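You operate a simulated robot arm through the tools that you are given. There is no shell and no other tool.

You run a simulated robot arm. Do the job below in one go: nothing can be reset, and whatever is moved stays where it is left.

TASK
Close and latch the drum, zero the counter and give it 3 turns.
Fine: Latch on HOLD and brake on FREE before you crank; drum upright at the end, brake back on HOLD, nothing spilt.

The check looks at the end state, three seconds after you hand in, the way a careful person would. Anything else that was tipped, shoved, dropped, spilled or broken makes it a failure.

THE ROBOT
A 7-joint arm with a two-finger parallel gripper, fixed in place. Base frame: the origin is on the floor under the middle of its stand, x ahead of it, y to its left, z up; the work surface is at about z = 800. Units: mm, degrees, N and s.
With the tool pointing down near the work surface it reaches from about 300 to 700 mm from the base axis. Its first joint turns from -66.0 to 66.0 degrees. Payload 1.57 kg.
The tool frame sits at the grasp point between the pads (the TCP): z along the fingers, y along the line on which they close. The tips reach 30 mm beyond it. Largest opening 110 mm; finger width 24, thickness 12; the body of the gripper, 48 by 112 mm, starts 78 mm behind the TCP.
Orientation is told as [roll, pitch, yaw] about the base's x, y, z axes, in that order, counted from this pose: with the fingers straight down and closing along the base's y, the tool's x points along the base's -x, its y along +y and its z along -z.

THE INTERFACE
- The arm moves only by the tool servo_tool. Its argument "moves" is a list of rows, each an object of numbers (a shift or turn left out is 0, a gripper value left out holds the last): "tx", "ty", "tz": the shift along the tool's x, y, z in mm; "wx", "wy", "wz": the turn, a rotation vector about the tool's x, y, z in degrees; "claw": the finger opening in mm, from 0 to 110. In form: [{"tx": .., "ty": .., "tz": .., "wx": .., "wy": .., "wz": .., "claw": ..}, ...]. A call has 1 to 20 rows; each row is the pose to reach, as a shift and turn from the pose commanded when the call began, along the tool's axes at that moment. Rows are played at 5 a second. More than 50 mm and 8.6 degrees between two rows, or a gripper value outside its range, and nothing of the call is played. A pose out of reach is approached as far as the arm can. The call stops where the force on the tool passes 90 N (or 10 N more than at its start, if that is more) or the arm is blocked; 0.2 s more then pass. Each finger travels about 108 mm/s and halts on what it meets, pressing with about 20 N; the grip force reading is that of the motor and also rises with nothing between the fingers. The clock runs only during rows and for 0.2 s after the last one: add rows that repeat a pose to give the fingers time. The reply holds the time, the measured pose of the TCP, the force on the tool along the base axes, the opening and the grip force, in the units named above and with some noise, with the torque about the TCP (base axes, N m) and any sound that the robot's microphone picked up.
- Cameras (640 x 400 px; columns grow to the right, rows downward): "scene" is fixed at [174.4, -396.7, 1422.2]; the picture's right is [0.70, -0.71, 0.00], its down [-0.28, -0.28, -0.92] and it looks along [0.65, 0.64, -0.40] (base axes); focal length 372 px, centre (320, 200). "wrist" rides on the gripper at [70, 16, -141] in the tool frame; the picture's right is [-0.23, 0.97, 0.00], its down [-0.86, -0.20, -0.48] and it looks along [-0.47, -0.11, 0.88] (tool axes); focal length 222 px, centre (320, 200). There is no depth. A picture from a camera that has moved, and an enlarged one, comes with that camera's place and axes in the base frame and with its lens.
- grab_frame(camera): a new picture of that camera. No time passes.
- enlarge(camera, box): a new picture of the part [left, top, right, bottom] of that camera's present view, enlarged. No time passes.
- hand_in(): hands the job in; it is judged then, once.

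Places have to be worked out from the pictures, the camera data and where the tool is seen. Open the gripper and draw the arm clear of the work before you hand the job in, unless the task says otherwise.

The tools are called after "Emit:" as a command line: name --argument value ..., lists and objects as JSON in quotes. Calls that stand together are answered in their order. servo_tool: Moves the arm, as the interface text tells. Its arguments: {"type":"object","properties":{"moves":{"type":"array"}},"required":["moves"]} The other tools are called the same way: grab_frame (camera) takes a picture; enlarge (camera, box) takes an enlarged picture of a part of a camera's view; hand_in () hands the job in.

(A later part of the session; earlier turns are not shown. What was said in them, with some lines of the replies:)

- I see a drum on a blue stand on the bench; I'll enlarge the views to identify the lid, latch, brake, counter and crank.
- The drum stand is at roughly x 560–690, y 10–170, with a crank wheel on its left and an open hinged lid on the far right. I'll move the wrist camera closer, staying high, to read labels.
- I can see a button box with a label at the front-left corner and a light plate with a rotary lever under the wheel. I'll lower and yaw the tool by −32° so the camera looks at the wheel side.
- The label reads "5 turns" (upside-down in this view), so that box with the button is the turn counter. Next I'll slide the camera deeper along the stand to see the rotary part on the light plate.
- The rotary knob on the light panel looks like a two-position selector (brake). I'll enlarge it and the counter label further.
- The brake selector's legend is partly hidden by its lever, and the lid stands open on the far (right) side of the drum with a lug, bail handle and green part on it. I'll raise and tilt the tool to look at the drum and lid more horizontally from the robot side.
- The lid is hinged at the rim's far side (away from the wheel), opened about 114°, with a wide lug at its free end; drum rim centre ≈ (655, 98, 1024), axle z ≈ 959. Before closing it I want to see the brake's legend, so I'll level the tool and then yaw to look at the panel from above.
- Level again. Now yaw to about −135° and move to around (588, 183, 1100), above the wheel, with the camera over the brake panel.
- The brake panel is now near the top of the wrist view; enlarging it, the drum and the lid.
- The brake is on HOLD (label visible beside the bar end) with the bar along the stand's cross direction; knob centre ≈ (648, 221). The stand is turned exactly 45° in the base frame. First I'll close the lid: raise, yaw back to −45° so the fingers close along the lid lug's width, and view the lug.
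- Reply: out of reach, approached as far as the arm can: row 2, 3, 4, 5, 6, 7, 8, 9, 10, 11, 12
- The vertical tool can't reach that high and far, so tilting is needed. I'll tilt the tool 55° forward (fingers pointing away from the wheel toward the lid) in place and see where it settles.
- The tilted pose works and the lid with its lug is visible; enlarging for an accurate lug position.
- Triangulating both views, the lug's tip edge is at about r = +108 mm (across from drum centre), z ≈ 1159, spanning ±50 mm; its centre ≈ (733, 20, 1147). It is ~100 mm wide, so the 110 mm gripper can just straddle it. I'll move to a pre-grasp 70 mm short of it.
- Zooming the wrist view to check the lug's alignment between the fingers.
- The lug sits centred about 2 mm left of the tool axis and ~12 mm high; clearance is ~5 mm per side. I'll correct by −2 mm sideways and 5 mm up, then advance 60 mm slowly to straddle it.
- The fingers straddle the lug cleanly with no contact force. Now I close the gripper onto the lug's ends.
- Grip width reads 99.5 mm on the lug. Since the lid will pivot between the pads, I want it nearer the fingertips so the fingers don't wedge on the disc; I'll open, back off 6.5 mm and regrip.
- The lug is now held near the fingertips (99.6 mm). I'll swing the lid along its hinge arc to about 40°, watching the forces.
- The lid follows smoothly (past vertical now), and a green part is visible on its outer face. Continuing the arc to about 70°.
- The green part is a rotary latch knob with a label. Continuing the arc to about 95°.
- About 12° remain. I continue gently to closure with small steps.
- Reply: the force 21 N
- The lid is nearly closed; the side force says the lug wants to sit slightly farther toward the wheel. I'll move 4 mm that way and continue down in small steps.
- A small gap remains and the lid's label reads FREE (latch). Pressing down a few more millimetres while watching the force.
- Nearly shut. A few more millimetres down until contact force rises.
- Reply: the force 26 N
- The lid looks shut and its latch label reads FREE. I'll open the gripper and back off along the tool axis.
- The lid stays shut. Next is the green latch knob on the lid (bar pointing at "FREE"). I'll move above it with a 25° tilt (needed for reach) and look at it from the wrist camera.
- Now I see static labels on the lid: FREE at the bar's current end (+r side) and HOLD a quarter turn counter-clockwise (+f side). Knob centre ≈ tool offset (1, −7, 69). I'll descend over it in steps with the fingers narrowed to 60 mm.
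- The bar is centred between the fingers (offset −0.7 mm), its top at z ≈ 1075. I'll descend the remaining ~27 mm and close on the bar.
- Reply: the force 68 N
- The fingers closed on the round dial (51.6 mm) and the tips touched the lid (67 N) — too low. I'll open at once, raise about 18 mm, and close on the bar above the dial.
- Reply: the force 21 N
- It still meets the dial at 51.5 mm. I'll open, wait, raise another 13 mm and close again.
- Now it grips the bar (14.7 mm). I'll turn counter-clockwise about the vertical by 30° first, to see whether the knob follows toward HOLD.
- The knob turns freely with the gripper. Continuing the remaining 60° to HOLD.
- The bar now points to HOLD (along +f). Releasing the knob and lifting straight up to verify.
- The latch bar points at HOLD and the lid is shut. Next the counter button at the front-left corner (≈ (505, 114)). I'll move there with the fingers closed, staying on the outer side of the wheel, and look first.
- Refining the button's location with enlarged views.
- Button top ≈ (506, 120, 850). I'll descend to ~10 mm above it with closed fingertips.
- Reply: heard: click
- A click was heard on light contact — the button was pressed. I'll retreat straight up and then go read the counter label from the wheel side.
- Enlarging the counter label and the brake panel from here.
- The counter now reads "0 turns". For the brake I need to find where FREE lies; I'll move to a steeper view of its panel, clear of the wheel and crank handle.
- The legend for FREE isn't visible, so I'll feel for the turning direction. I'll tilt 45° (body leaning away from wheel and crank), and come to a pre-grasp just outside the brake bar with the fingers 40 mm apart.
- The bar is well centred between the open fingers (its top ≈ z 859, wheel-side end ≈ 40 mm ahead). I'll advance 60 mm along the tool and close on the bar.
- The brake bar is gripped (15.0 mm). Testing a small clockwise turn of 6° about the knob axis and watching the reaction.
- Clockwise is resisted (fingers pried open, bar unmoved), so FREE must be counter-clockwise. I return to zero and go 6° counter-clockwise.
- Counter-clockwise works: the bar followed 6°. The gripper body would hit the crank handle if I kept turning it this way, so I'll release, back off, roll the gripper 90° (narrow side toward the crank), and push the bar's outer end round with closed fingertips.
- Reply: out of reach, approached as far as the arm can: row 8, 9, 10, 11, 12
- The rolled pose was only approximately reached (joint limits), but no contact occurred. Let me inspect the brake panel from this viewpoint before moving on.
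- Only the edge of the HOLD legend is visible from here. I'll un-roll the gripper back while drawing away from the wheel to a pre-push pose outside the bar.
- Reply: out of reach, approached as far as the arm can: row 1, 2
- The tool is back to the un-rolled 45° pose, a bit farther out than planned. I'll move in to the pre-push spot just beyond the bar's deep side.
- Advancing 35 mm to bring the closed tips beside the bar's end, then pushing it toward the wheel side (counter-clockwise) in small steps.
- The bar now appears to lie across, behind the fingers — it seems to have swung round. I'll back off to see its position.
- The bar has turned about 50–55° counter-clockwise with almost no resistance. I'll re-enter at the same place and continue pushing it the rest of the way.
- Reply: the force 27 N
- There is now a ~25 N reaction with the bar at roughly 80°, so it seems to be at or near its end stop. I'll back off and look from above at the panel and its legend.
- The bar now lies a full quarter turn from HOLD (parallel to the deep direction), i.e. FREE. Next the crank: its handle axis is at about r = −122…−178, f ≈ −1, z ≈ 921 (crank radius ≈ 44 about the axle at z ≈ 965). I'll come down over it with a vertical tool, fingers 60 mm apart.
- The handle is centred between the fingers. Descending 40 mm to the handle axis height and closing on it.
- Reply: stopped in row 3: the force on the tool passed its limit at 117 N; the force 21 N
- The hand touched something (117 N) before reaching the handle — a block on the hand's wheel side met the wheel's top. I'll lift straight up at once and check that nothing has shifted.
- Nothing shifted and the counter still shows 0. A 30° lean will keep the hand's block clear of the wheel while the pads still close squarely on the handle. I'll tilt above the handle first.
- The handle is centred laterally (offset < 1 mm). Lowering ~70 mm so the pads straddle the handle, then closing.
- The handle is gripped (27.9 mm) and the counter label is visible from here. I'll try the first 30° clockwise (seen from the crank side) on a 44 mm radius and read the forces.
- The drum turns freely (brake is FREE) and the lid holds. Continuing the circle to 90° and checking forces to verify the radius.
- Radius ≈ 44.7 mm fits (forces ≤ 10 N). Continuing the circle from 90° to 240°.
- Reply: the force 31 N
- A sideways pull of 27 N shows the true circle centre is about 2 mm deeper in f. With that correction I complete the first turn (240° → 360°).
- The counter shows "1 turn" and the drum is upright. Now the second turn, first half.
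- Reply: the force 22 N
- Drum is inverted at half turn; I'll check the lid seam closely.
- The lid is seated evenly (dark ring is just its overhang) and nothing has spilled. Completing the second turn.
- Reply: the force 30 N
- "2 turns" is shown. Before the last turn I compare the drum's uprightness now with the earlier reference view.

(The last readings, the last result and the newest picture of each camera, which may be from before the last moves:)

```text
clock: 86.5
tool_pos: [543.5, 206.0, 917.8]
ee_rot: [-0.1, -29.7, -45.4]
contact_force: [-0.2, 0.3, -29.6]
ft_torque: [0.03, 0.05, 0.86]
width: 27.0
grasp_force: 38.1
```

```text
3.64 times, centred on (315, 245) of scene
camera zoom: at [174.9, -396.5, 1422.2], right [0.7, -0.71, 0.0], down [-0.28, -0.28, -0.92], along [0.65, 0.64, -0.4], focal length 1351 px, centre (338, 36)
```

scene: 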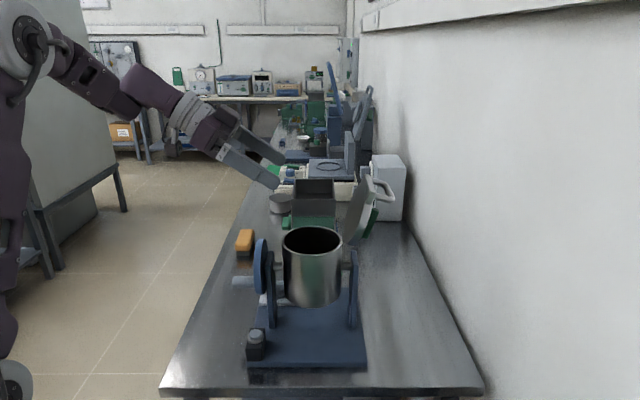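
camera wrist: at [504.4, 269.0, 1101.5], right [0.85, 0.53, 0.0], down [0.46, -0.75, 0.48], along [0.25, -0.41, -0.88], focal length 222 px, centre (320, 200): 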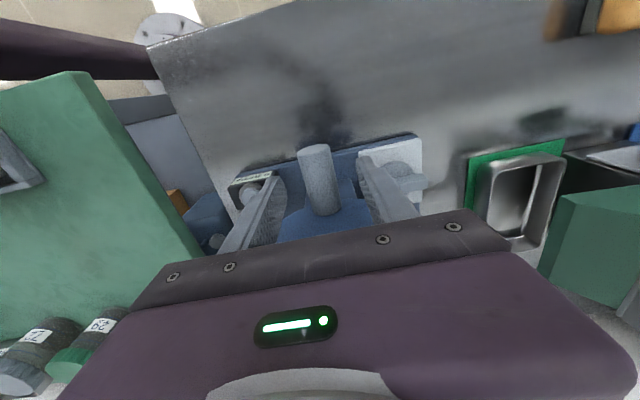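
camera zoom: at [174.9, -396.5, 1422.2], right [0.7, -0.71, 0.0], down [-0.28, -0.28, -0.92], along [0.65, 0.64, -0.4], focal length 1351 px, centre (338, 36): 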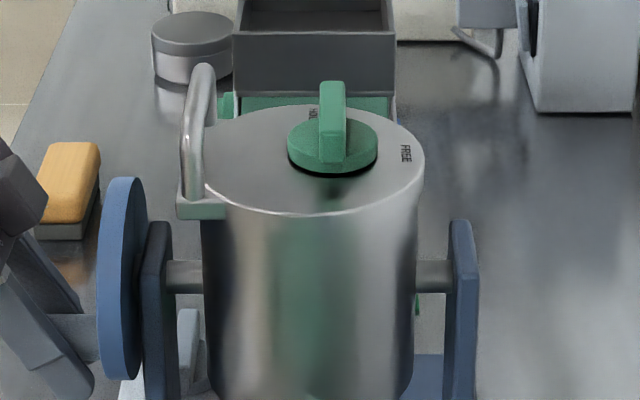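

Two turns done; the drum sits about 2° short of the reference upright, which I'll correct at the end. Third turn, first half (circle centre lowered 2 mm to relieve the vertical load).

Emit:
servo_tool --moves '[{"ty": 9.25, "tx": 0.2, "tz": 0.3}, {"ty": 18.1, "tx": -0.9, "tz": -1.6}, {"ty": 26.16, "tx": -3.2, "tz": -5.7}, {"ty": 33.07, "tx": -6.3, "tz": -11.1}, {"ty": 38.54, "tx": -10.1, "tz": -17.6}, {"ty": 42.3, "tx": -14.3, "tz": -25}, {"ty": 44.26, "tx": -18.8, "tz": -32.9}, {"ty": 44.26, "tx": -23.4, "tz": -41}, {"ty": 42.3, "tx": -27.9, "tz": -48.8}, {"ty": 38.54, "tx": -32.2, "tz": -56.2}, {"ty": 33.07, "tx": -35.9, "tz": -62.8}, {"ty": 26.16, "tx": -39, "tz": -68.2}, {"ty": 18.1, "tx": -41.3, "tz": -72.2}, {"ty": 9.25, "tx": -42.7, "tz": -74.7}, {"ty": 0, "tx": -43.2, "tz": -75.5}]'

Emit:
enlarge --camera "scene" --box '[190, 170, 390, 340]'

```text
clock: 89.7
tool_pos: [546.3, 205.6, 1009.4]
ee_rot: [0.4, -30.0, -45.5]
contact_force: [7.5, -8.0, -22.4]
ft_torque: [0.01, -0.01, 0.79]
width: 27.0
grasp_force: 37.4
```

```text
2.35 times, centred on (290, 255) of scene
camera zoom: at [175.1, -396.8, 1422.1], right [0.7, -0.71, 0.0], down [-0.29, -0.28, -0.92], along [0.65, 0.64, -0.4], focal length 874 px, centre (391, 71)
```

zoom: 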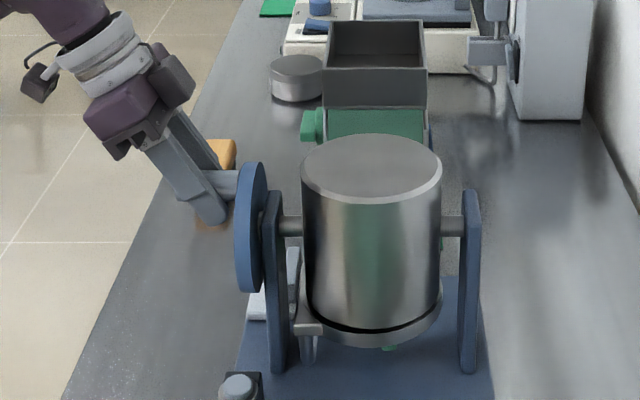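

Completing the third turn, ending about 2° farther to bring the drum to the reference upright.

Emit:
servo_tool --moves '[{"ty": -9.25, "tx": 0.48, "tz": 0.84}, {"ty": -18.1, "tx": 1.9, "tz": 3.3}, {"ty": -26.16, "tx": 4.2, "tz": 7.4}, {"ty": -33.07, "tx": 7.3, "tz": 12.8}, {"ty": -38.54, "tx": 11.1, "tz": 19.3}, {"ty": -42.3, "tx": 15.3, "tz": 26.7}, {"ty": -44.26, "tx": 19.8, "tz": 34.6}, {"ty": -44.26, "tx": 24.4, "tz": 42.7}, {"ty": -42.3, "tx": 28.9, "tz": 50.5}, {"ty": -38.54, "tx": 33.2, "tz": 57.9}, {"ty": -33.07, "tx": 36.9, "tz": 64.5}, {"ty": -26.16, "tx": 40, "tz": 69.9}, {"ty": -18.1, "tx": 42.3, "tz": 73.9}, {"ty": -9.25, "tx": 43.7, "tz": 76.4}, {"ty": 0, "tx": 44.2, "tz": 77.2}, {"ty": 1.5, "tx": 44.2, "tz": 77.2}, {"ty": 1.5, "tx": 44.2, "tz": 77.2}]'

Emit:
enlarge --camera "scene" --box '[250, 190, 380, 300]'

Emit:
enlarge --camera "wrist" --box '[180, 60, 460, 240]'

```text
clock: 93.2
tool_pos: [544.7, 207.0, 918.5]
ee_rot: [0.1, -29.9, -45.4]
contact_force: [-15.2, 5.5, 21.3]
ft_torque: [0.06, 0.01, 0.78]
width: 26.9
grasp_force: 37.7
```

```text
3.64 times, centred on (315, 245) of scene
camera zoom: at [173.6, -396.8, 1422.3], right [0.7, -0.71, 0.0], down [-0.28, -0.28, -0.92], along [0.65, 0.64, -0.4], focal length 1351 px, centre (338, 36)
```

zoom: 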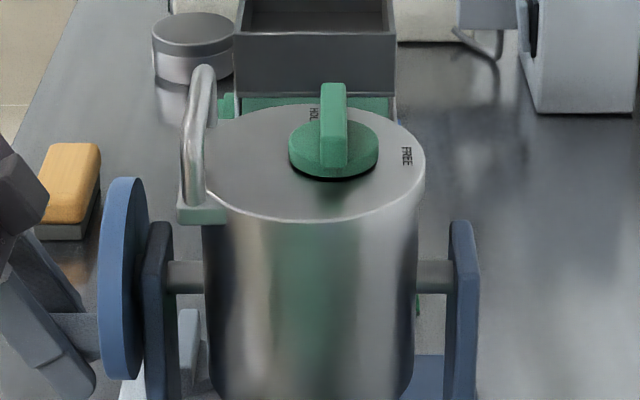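

```text
2.22 times, centred on (320, 150) of wrist
camera zoom: at [463.2, 311.4, 1007.0], right [0.83, 0.54, 0.11], down [0.21, -0.5, 0.84], along [0.51, -0.67, -0.53], focal length 494 px, centre (320, 311)
```

zoom: 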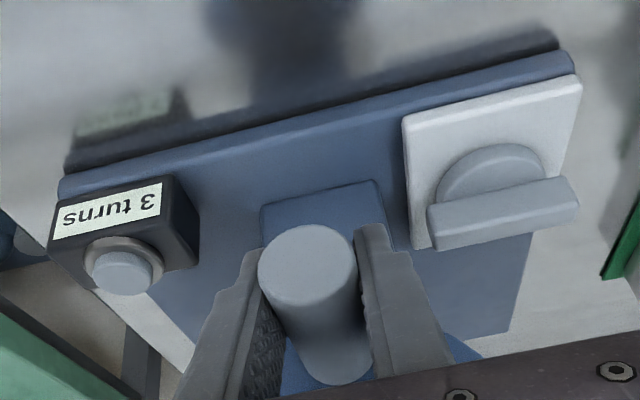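

The counter reads "3 turns" and the drum matches the upright reference within about half a degree. I'll open the fingers gently and check whether the drum stays.

Emit:
servo_tool --moves '[{"claw": 32}, {"claw": 40}, {"claw": 50}, {"claw": 60}, {"claw": 60}]'

Emit:
enlarge --camera "scene" --box '[250, 190, 380, 300]'

Emit:
enlarge --camera "wrist" --box '[180, 60, 460, 240]'

```text
clock: 94.5
tool_pos: [546.1, 207.3, 918.7]
ee_rot: [0.2, -29.9, -45.4]
contact_force: [-0.6, 0.0, 0.3]
ft_torque: [-0.03, 0.01, 0.0]
width: 60.3
grasp_force: 0.1
```

```text
3.64 times, centred on (315, 245) of scene
camera zoom: at [174.4, -396.7, 1422.2], right [0.7, -0.71, 0.0], down [-0.28, -0.28, -0.92], along [0.65, 0.64, -0.4], focal length 1351 px, centre (338, 36)
```

zoom: 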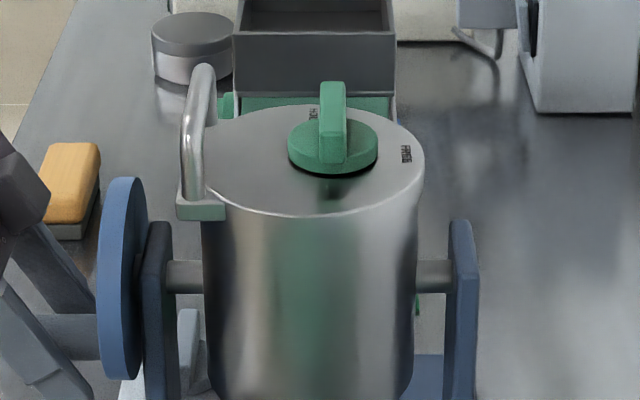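

```text
2.22 times, centred on (320, 150) of wrist
camera zoom: at [464.6, 311.0, 1007.4], right [0.83, 0.54, 0.12], down [0.21, -0.5, 0.84], along [0.52, -0.67, -0.53], focal length 494 px, centre (320, 311)
```

zoom: 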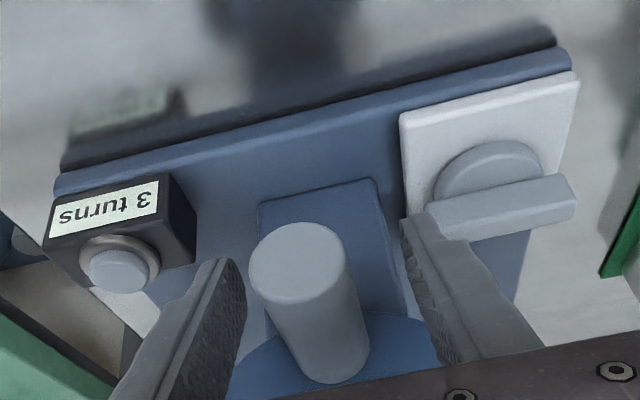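

Released; the drum stays within about a degree of upright. Now back to the brake: I'll lift clear of the handle, close the fingers and move to a pre-push pose beside the bar's deep end.

Emit:
servo_tool --moves '[{"tx": -10, "tz": -17.4, "claw": 60}, {"tx": -22.4, "tz": -39, "claw": 60}, {"tx": -34.8, "tz": -60.7, "claw": 60}, {"tx": -24.4, "ty": 40, "tz": -66.7, "wy": -5, "claw": 30}, {"tx": -9, "ty": 80, "tz": -64, "wy": -10, "claw": 0}, {"tx": 5.9, "ty": 117, "tz": -37.9, "wy": -15, "claw": 0}, {"tx": 24.3, "ty": 117, "tz": -5.8, "wy": -15, "claw": 0}]'

Emit:
enlarge --camera "wrist" --box '[220, 90, 420, 230]'

Emit:
enlarge --camera "scene" --box '[250, 190, 380, 300]'

```text
clock: 96.0
tool_pos: [612.9, 306.8, 911.3]
ee_rot: [0.2, -44.8, -45.4]
contact_force: [-0.2, 0.8, -0.4]
ft_torque: [0.01, 0.01, 0.03]
width: 0.0
grasp_force: 20.3
```

```text
2.86 times, centred on (320, 160) of wrist
camera zoom: at [519.1, 424.4, 963.4], right [0.81, 0.57, 0.16], down [0.04, -0.33, 0.94], along [0.59, -0.75, -0.29], focal length 635 px, centre (320, 314)
```

zoom: 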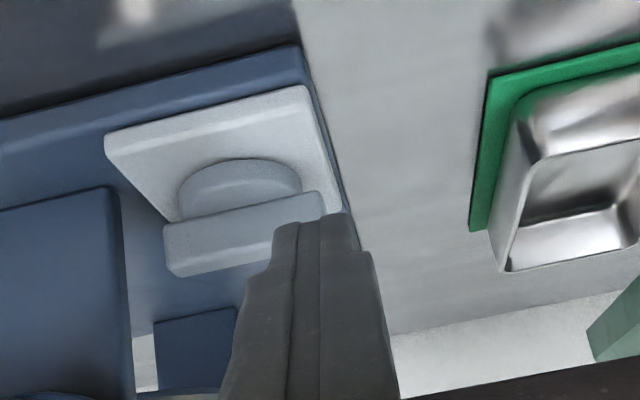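

```text
3.64 times, centred on (315, 245) of scene
camera zoom: at [174.4, -396.7, 1422.2], right [0.7, -0.71, 0.0], down [-0.28, -0.28, -0.92], along [0.65, 0.64, -0.4], focal length 1351 px, centre (338, 36)
```

zoom: 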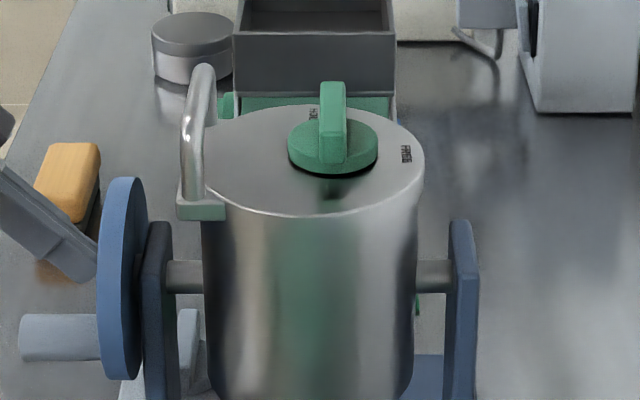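

Drum is steady. Advancing so the closed tips sit in front of the bar's deep end, then pushing toward the drum (clockwise) in small steps.

Emit:
servo_tool --moves '[{"tx": -0.5, "tz": 20}, {"tx": -1, "tz": 40}, {"tx": -1.5, "tz": 58.5}, {"tx": -4.3, "tz": 61.3}, {"tx": -7.2, "tz": 64.2}, {"tx": -10, "tz": 67}, {"tx": -12.8, "tz": 69.8}, {"tx": -15.6, "tz": 72.6}]'

Emit:
enlarge --camera "wrist" --box '[220, 90, 420, 230]'

```text
clock: 97.8
tool_pos: [655.9, 262.3, 871.0]
ee_rot: [0.2, -44.9, -45.5]
contact_force: [-1.0, 1.5, -0.1]
ft_torque: [0.0, 0.0, 0.03]
width: 0.0
grasp_force: 20.0
```

```text
2.86 times, centred on (320, 160) of wrist
camera zoom: at [562.2, 379.6, 923.5], right [0.81, 0.57, 0.16], down [0.04, -0.33, 0.94], along [0.59, -0.75, -0.29], focal length 635 px, centre (320, 314)
```

zoom: 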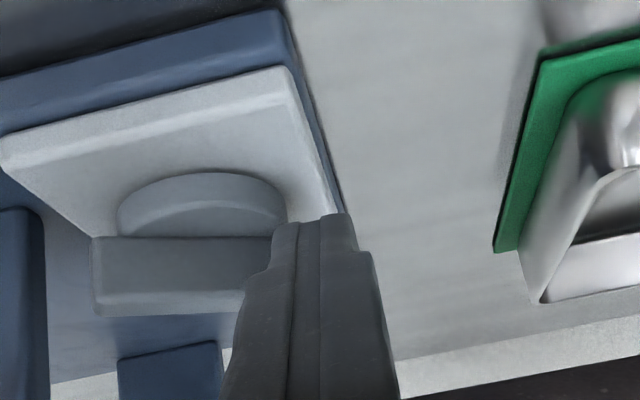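

The bar is turning clockwise (about 15–20° so far) with negligible force. Continuing along the planned arc.

Emit:
servo_tool --moves '[{"tx": -3.2, "tz": 3.2, "ty": -0.4}, {"tx": -6.7, "tz": 6.7, "ty": -0.8}, {"tx": -9.5, "tz": 9.5, "ty": -1.3}, {"tx": -12.4, "tz": 12.4, "ty": -1.8}, {"tx": -15.2, "tz": 15.2, "ty": -5.8}]'

Emit:
enlarge --camera "wrist" --box '[220, 90, 420, 230]'

```text
clock: 99.0
tool_pos: [668.0, 242.8, 872.3]
ee_rot: [0.3, -44.9, -45.5]
contact_force: [0.9, 0.4, 0.4]
ft_torque: [0.03, -0.01, 0.02]
width: 0.1
grasp_force: 19.6
```

```text
2.86 times, centred on (320, 160) of wrist
camera zoom: at [573.3, 359.7, 923.7], right [0.8, 0.57, 0.16], down [0.04, -0.33, 0.94], along [0.59, -0.75, -0.29], focal length 635 px, centre (320, 314)
```

zoom: 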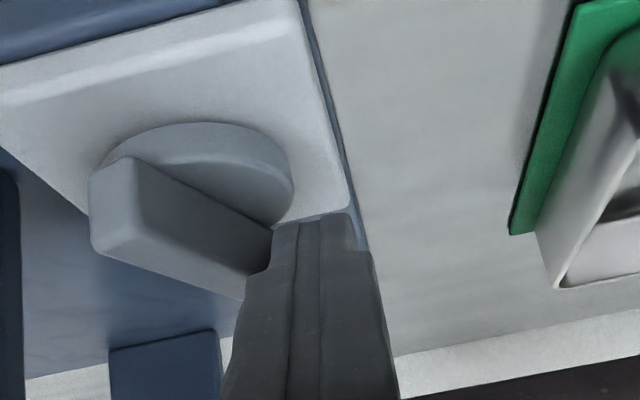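

The bar is now at roughly 20° from HOLD. Pushing sideways the last few millimetres.

Emit:
servo_tool --moves '[{"ty": -2.5}, {"ty": -5}, {"ty": -7}, {"ty": -8.5}]'

Emit:
enlarge --camera "wrist" --box '[220, 90, 420, 230]'

```text
clock: 100.0
tool_pos: [661.8, 237.5, 871.6]
ee_rot: [0.4, -44.9, -45.5]
contact_force: [1.5, 0.1, 0.1]
ft_torque: [0.03, 0.01, 0.03]
width: 0.0
grasp_force: 19.6
```

```text
2.86 times, centred on (320, 160) of wrist
camera zoom: at [567.2, 354.2, 923.6], right [0.81, 0.57, 0.16], down [0.04, -0.33, 0.94], along [0.59, -0.75, -0.29], focal length 635 px, centre (320, 314)
```

zoom: 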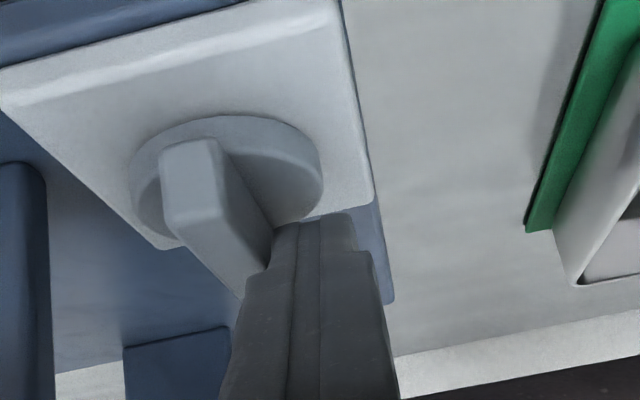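

Almost there, still no resistance. Continuing in 1.5 mm steps until the stop is felt.

Emit:
servo_tool --moves '[{"ty": -1.5}, {"ty": -3}, {"ty": -3}]'

Emit:
enlarge --camera "wrist" --box '[220, 90, 420, 230]'

```text
clock: 100.8
tool_pos: [659.5, 234.9, 871.6]
ee_rot: [0.5, -44.9, -45.5]
contact_force: [7.0, 3.5, -2.3]
ft_torque: [0.09, -0.04, 0.22]
width: 0.0
grasp_force: 19.8
```

```text
2.86 times, centred on (320, 160) of wrist
camera zoom: at [565.2, 352.6, 923.5], right [0.8, 0.57, 0.16], down [0.04, -0.33, 0.94], along [0.59, -0.75, -0.29], focal length 635 px, centre (320, 314)
```

zoom: 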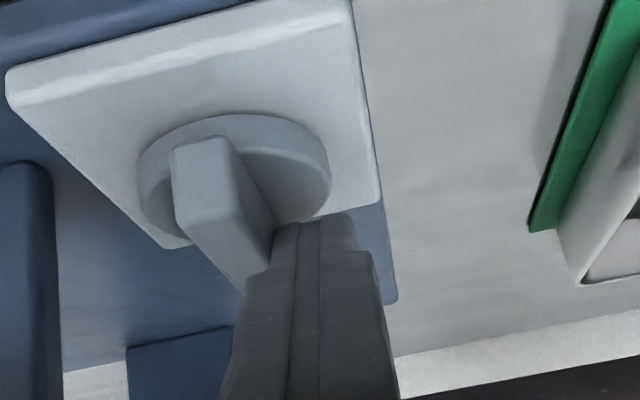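

Resistance begins (7 N). One more millimetre and a half to make sure it is fully on its stop.

Emit:
servo_tool --moves '[{"ty": -0.8}, {"ty": -1.5}, {"ty": -1.5}]'

```text
clock: 101.7
tool_pos: [659.3, 236.3, 871.8]
ee_rot: [0.5, -44.9, -45.5]
contact_force: [15.9, 13.0, -2.9]
ft_torque: [-0.56, 0.27, -0.47]
width: 0.0
grasp_force: 19.8
```

About 20 N now — the knob is on its stop. I'll back off sideways and out, then look at the brake from above.

Emit:
servo_tool --moves '[{"ty": 5}, {"ty": 12}, {"ty": 14, "tz": -25}, {"ty": 14, "tz": -60}, {"ty": 14, "tz": -90}]'

Emit:
enlarge --camera "wrist" --box '[220, 90, 420, 230]'

Emit:
enlarge --camera "scene" --box '[250, 190, 380, 300]'

```text
clock: 102.8
tool_pos: [625.2, 289.3, 935.3]
ee_rot: [0.2, -44.9, -45.4]
contact_force: [-0.2, 0.2, 0.2]
ft_torque: [0.0, 0.0, -0.03]
width: 0.1
grasp_force: 20.2
```

```text
2.86 times, centred on (320, 160) of wrist
camera zoom: at [529.2, 406.9, 987.1], right [0.81, 0.57, 0.16], down [0.05, -0.33, 0.94], along [0.59, -0.75, -0.29], focal length 635 px, centre (320, 314)
```

zoom: 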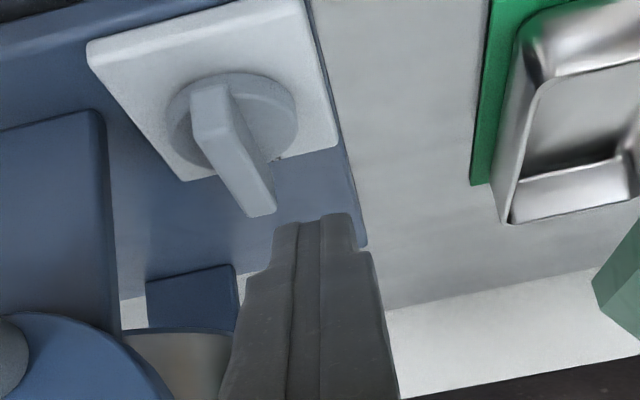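

```text
3.64 times, centred on (315, 245) of scene
camera zoom: at [174.4, -396.8, 1422.2], right [0.7, -0.71, 0.0], down [-0.28, -0.28, -0.92], along [0.65, 0.64, -0.4], focal length 1351 px, centre (338, 36)
```

zoom: 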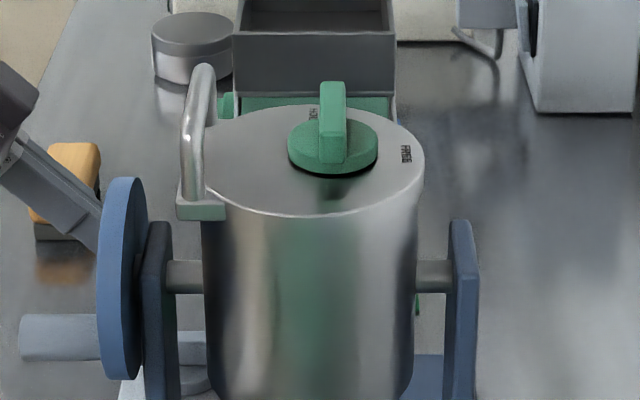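

The bar is back in line with HOLD (θ ≈ 0°) and the drum hasn't moved. I'll open the gripper and withdraw up and away, then do a final check of all states.

Emit:
servo_tool --moves '[{"tx": -12, "tz": -40, "claw": 20}, {"tx": -25, "tz": -82, "claw": 60}, {"tx": -37, "tz": -122, "claw": 60}, {"tx": -49.5, "tz": -162, "claw": 60}, {"tx": -49.5, "tz": -162, "wy": 7.5, "claw": 60}, {"tx": -49.5, "tz": -162, "wy": 15, "claw": 60}, {"tx": -49.5, "tz": -162, "wy": 22.5, "claw": 60}, {"tx": -49.5, "tz": -162, "wy": 30, "claw": 60}]'

Emit:
grab_frame --camera "wrist"

Emit:
grab_frame --camera "scene"

```text
clock: 104.7
tool_pos: [560.4, 339.3, 1085.7]
ee_rot: [0.1, -14.8, -45.3]
contact_force: [-0.9, -0.7, -0.8]
ft_torque: [0.06, -0.02, 0.0]
width: 59.5
grasp_force: 0.0
out of reach, approached as far as the arm can: row 7, 8
```

```text
taken
camera wrist: at [498.7, 422.5, 1205.0], right [0.85, 0.53, 0.06], down [0.35, -0.64, 0.68], along [0.4, -0.55, -0.73], focal length 222 px, centre (320, 200)
```

wrist: 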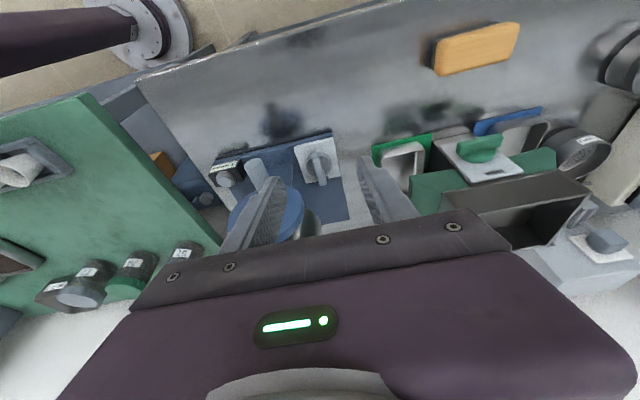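

```text
taken
```

scene: 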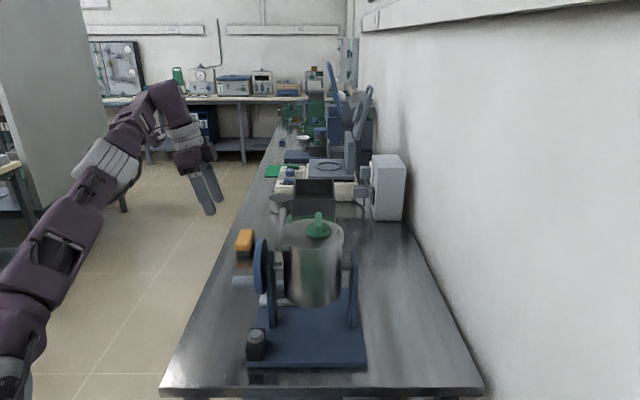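

Checking the final states of counter, brake, lid and drum in enlarged views.

Emit:
enlarge --camera "wrist" --box '[200, 120, 350, 230]'

Emit:
enlarge --camera "scene" --box '[220, 190, 400, 390]'

Emit:
enlarge --camera "scene" --box '[250, 190, 380, 300]'

```text
3.64 times, centred on (275, 175) of wrist
camera zoom: at [498.7, 422.5, 1205.0], right [0.85, 0.53, 0.06], down [0.35, -0.64, 0.68], along [0.4, -0.55, -0.73], focal length 808 px, centre (484, 291)
```

zoom: 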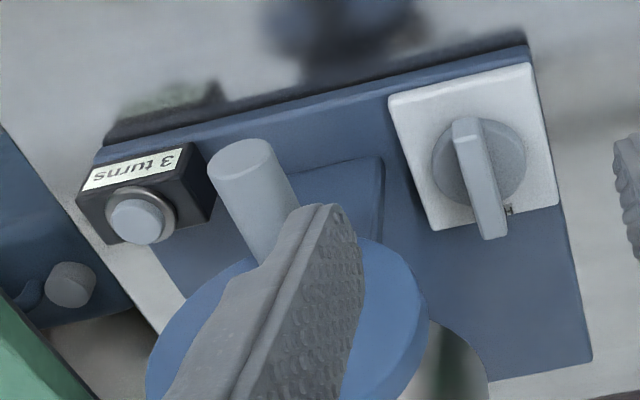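

```text
2.00 times, centred on (310, 290) of scene
camera zoom: at [174.4, -396.8, 1422.2], right [0.7, -0.71, 0.0], down [-0.28, -0.28, -0.92], along [0.65, 0.64, -0.4], focal length 743 px, centre (340, 20)
```

zoom: 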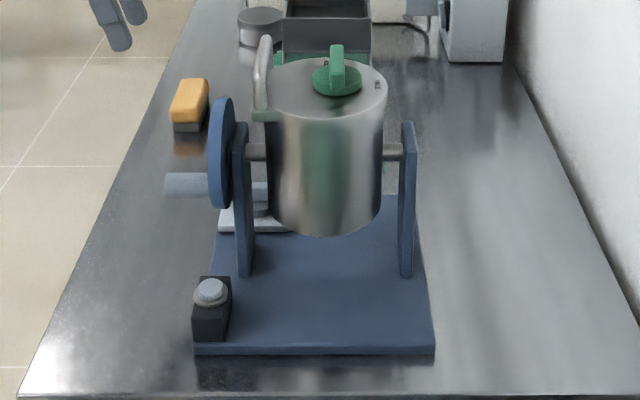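

```text
3.64 times, centred on (315, 245) of scene
camera zoom: at [174.4, -396.8, 1422.2], right [0.7, -0.71, 0.0], down [-0.28, -0.28, -0.92], along [0.65, 0.64, -0.4], focal length 1351 px, centre (338, 36)
```

zoom: 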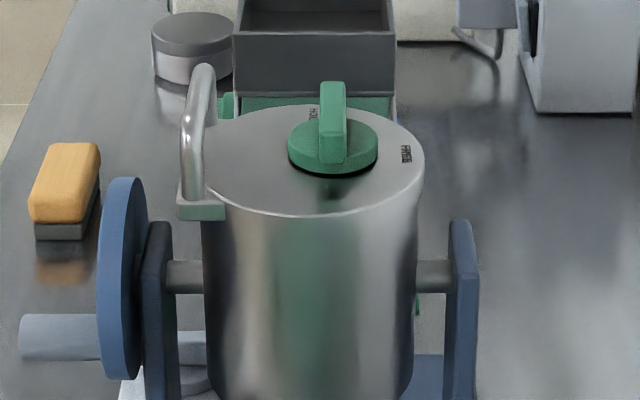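

All states check out: "3 turns", brake bar on HOLD, lid latched on HOLD, drum upright, nothing spilt. I'll draw the arm farther back toward its start area before handing in.

Emit:
servo_tool --moves '[{"ty": -40, "tx": 8, "claw": 60}, {"ty": -80, "tx": 16, "tz": -10}, {"ty": -120, "tx": 26, "tz": -20}, {"ty": -160, "tx": 36, "tz": -30}, {"ty": -180, "tx": 60, "tz": -40, "claw": 100}]'

Emit:
grab_frame --camera "scene"

```text
clock: 106.0
tool_pos: [476.5, 354.4, 1244.1]
ee_rot: [25.3, 2.9, -59.3]
contact_force: [-1.4, 0.9, -0.1]
ft_torque: [-0.04, -0.03, 0.02]
width: 99.9
grasp_force: 0.2
out of reach, approached as far as the arm can: row 1, 2, 3, 4
stopped in row 5: the arm was blocked; the commanded pose is now the measured one
```

```text
taken
```

scene: 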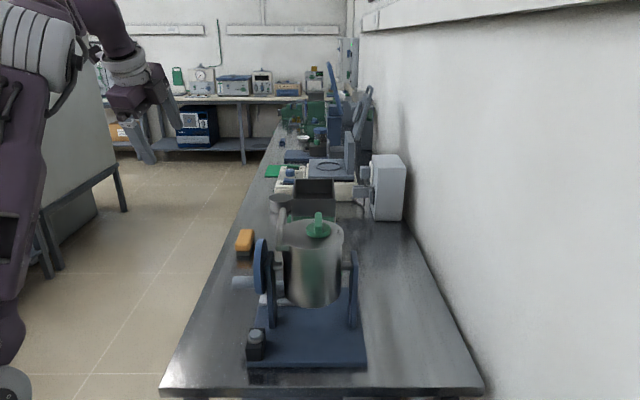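

The arm reported being blocked (likely a joint limit; no contact force). I'll look around before moving any further.

Emit:
grab_frame --camera "wrist"

Emit:
enlarge --camera "scene" --box '[0, 0, 220, 180]'

Emit:
enlarge --camera "scene" --box '[0, 130, 120, 400]'

```text
taken
camera wrist: at [404.3, 385.3, 1383.0], right [0.88, 0.24, 0.4], down [0.11, -0.95, 0.3], along [0.45, -0.22, -0.86], focal length 222 px, centre (320, 200)
```

wrist: 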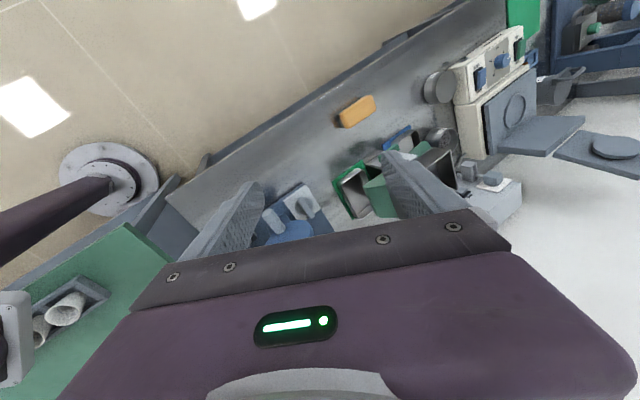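

```text
2.22 times, centred on (110, 90) of scene
camera zoom: at [174.5, -396.7, 1422.2], right [0.7, -0.71, 0.0], down [-0.28, -0.28, -0.92], along [0.65, 0.64, -0.4], focal length 826 px, centre (787, 444)
```

zoom: 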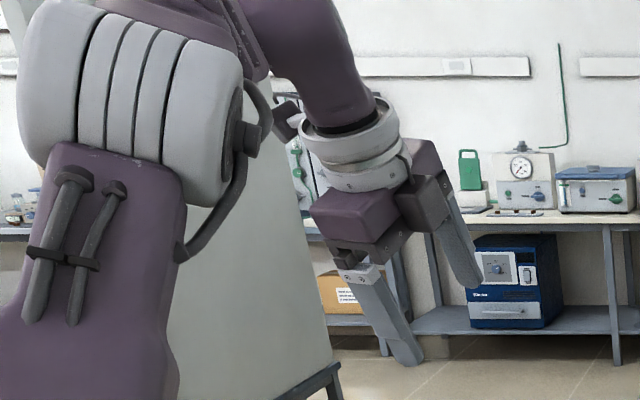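

```text
1.48 times, centred on (60, 265) of scene
camera zoom: at [174.5, -396.7, 1422.2], right [0.7, -0.71, 0.0], down [-0.28, -0.28, -0.92], along [0.65, 0.64, -0.4], focal length 550 px, centre (705, 104)
```

zoom: 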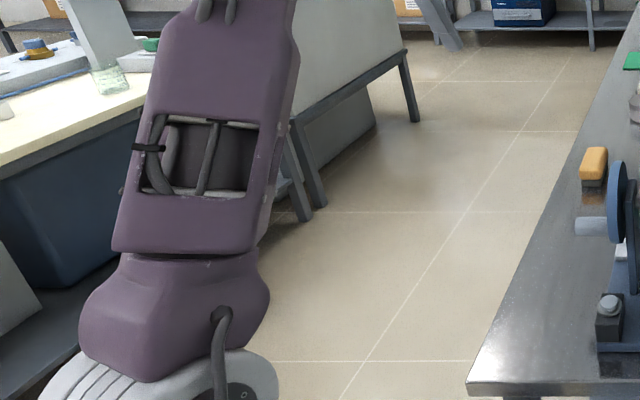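

The arm hangs in free air beside the bench with the gripper open, no contact force, and nothing in the room is disturbed; the drum, counter, brake and latch are all as required. Handing in.

Emit:
hand_in

```text
The job is handed in.
```

I handed the job in with the drum closed, latched and cranked three turns; I don't have the check's result yet.

| Item | Final state |
|---|---|
| Lid | Shut; the latch bar points at HOLD, and the lid stayed seated while the drum was upside down |
| Counter | Zeroed first (it read "0 turns"), now reads "3 turns" |
| Brake | FREE while cranking, now back on HOLD against its stop |
| Drum | About 1–1.5° off where it stood before cranking |
| Contents | No spill visible in any picture |
| Arm | Gripper open, clear of the work |

- **Brake label:** the brake panel shows only a HOLD marking. I found FREE by feel, a quarter turn counter-clockwise from HOLD, and the drum turned freely there.
- **Contact before cranking:** coming down on the crank, a block on the hand hit the top of the wheel at 117 N. It nudged the drum by about 1.5°. The stand had not moved in the pictures, and the counter still read 0.
- **Drum tilt:** I brought the drum back to its original angle before letting go. It settled about 1–1.5° off on release, and I set the brake there.
- **Arm withdrawal:** the last withdrawal move stopped early with the arm reported as blocked, probably a joint limit. The force reading was near zero and nothing around it was disturbed.
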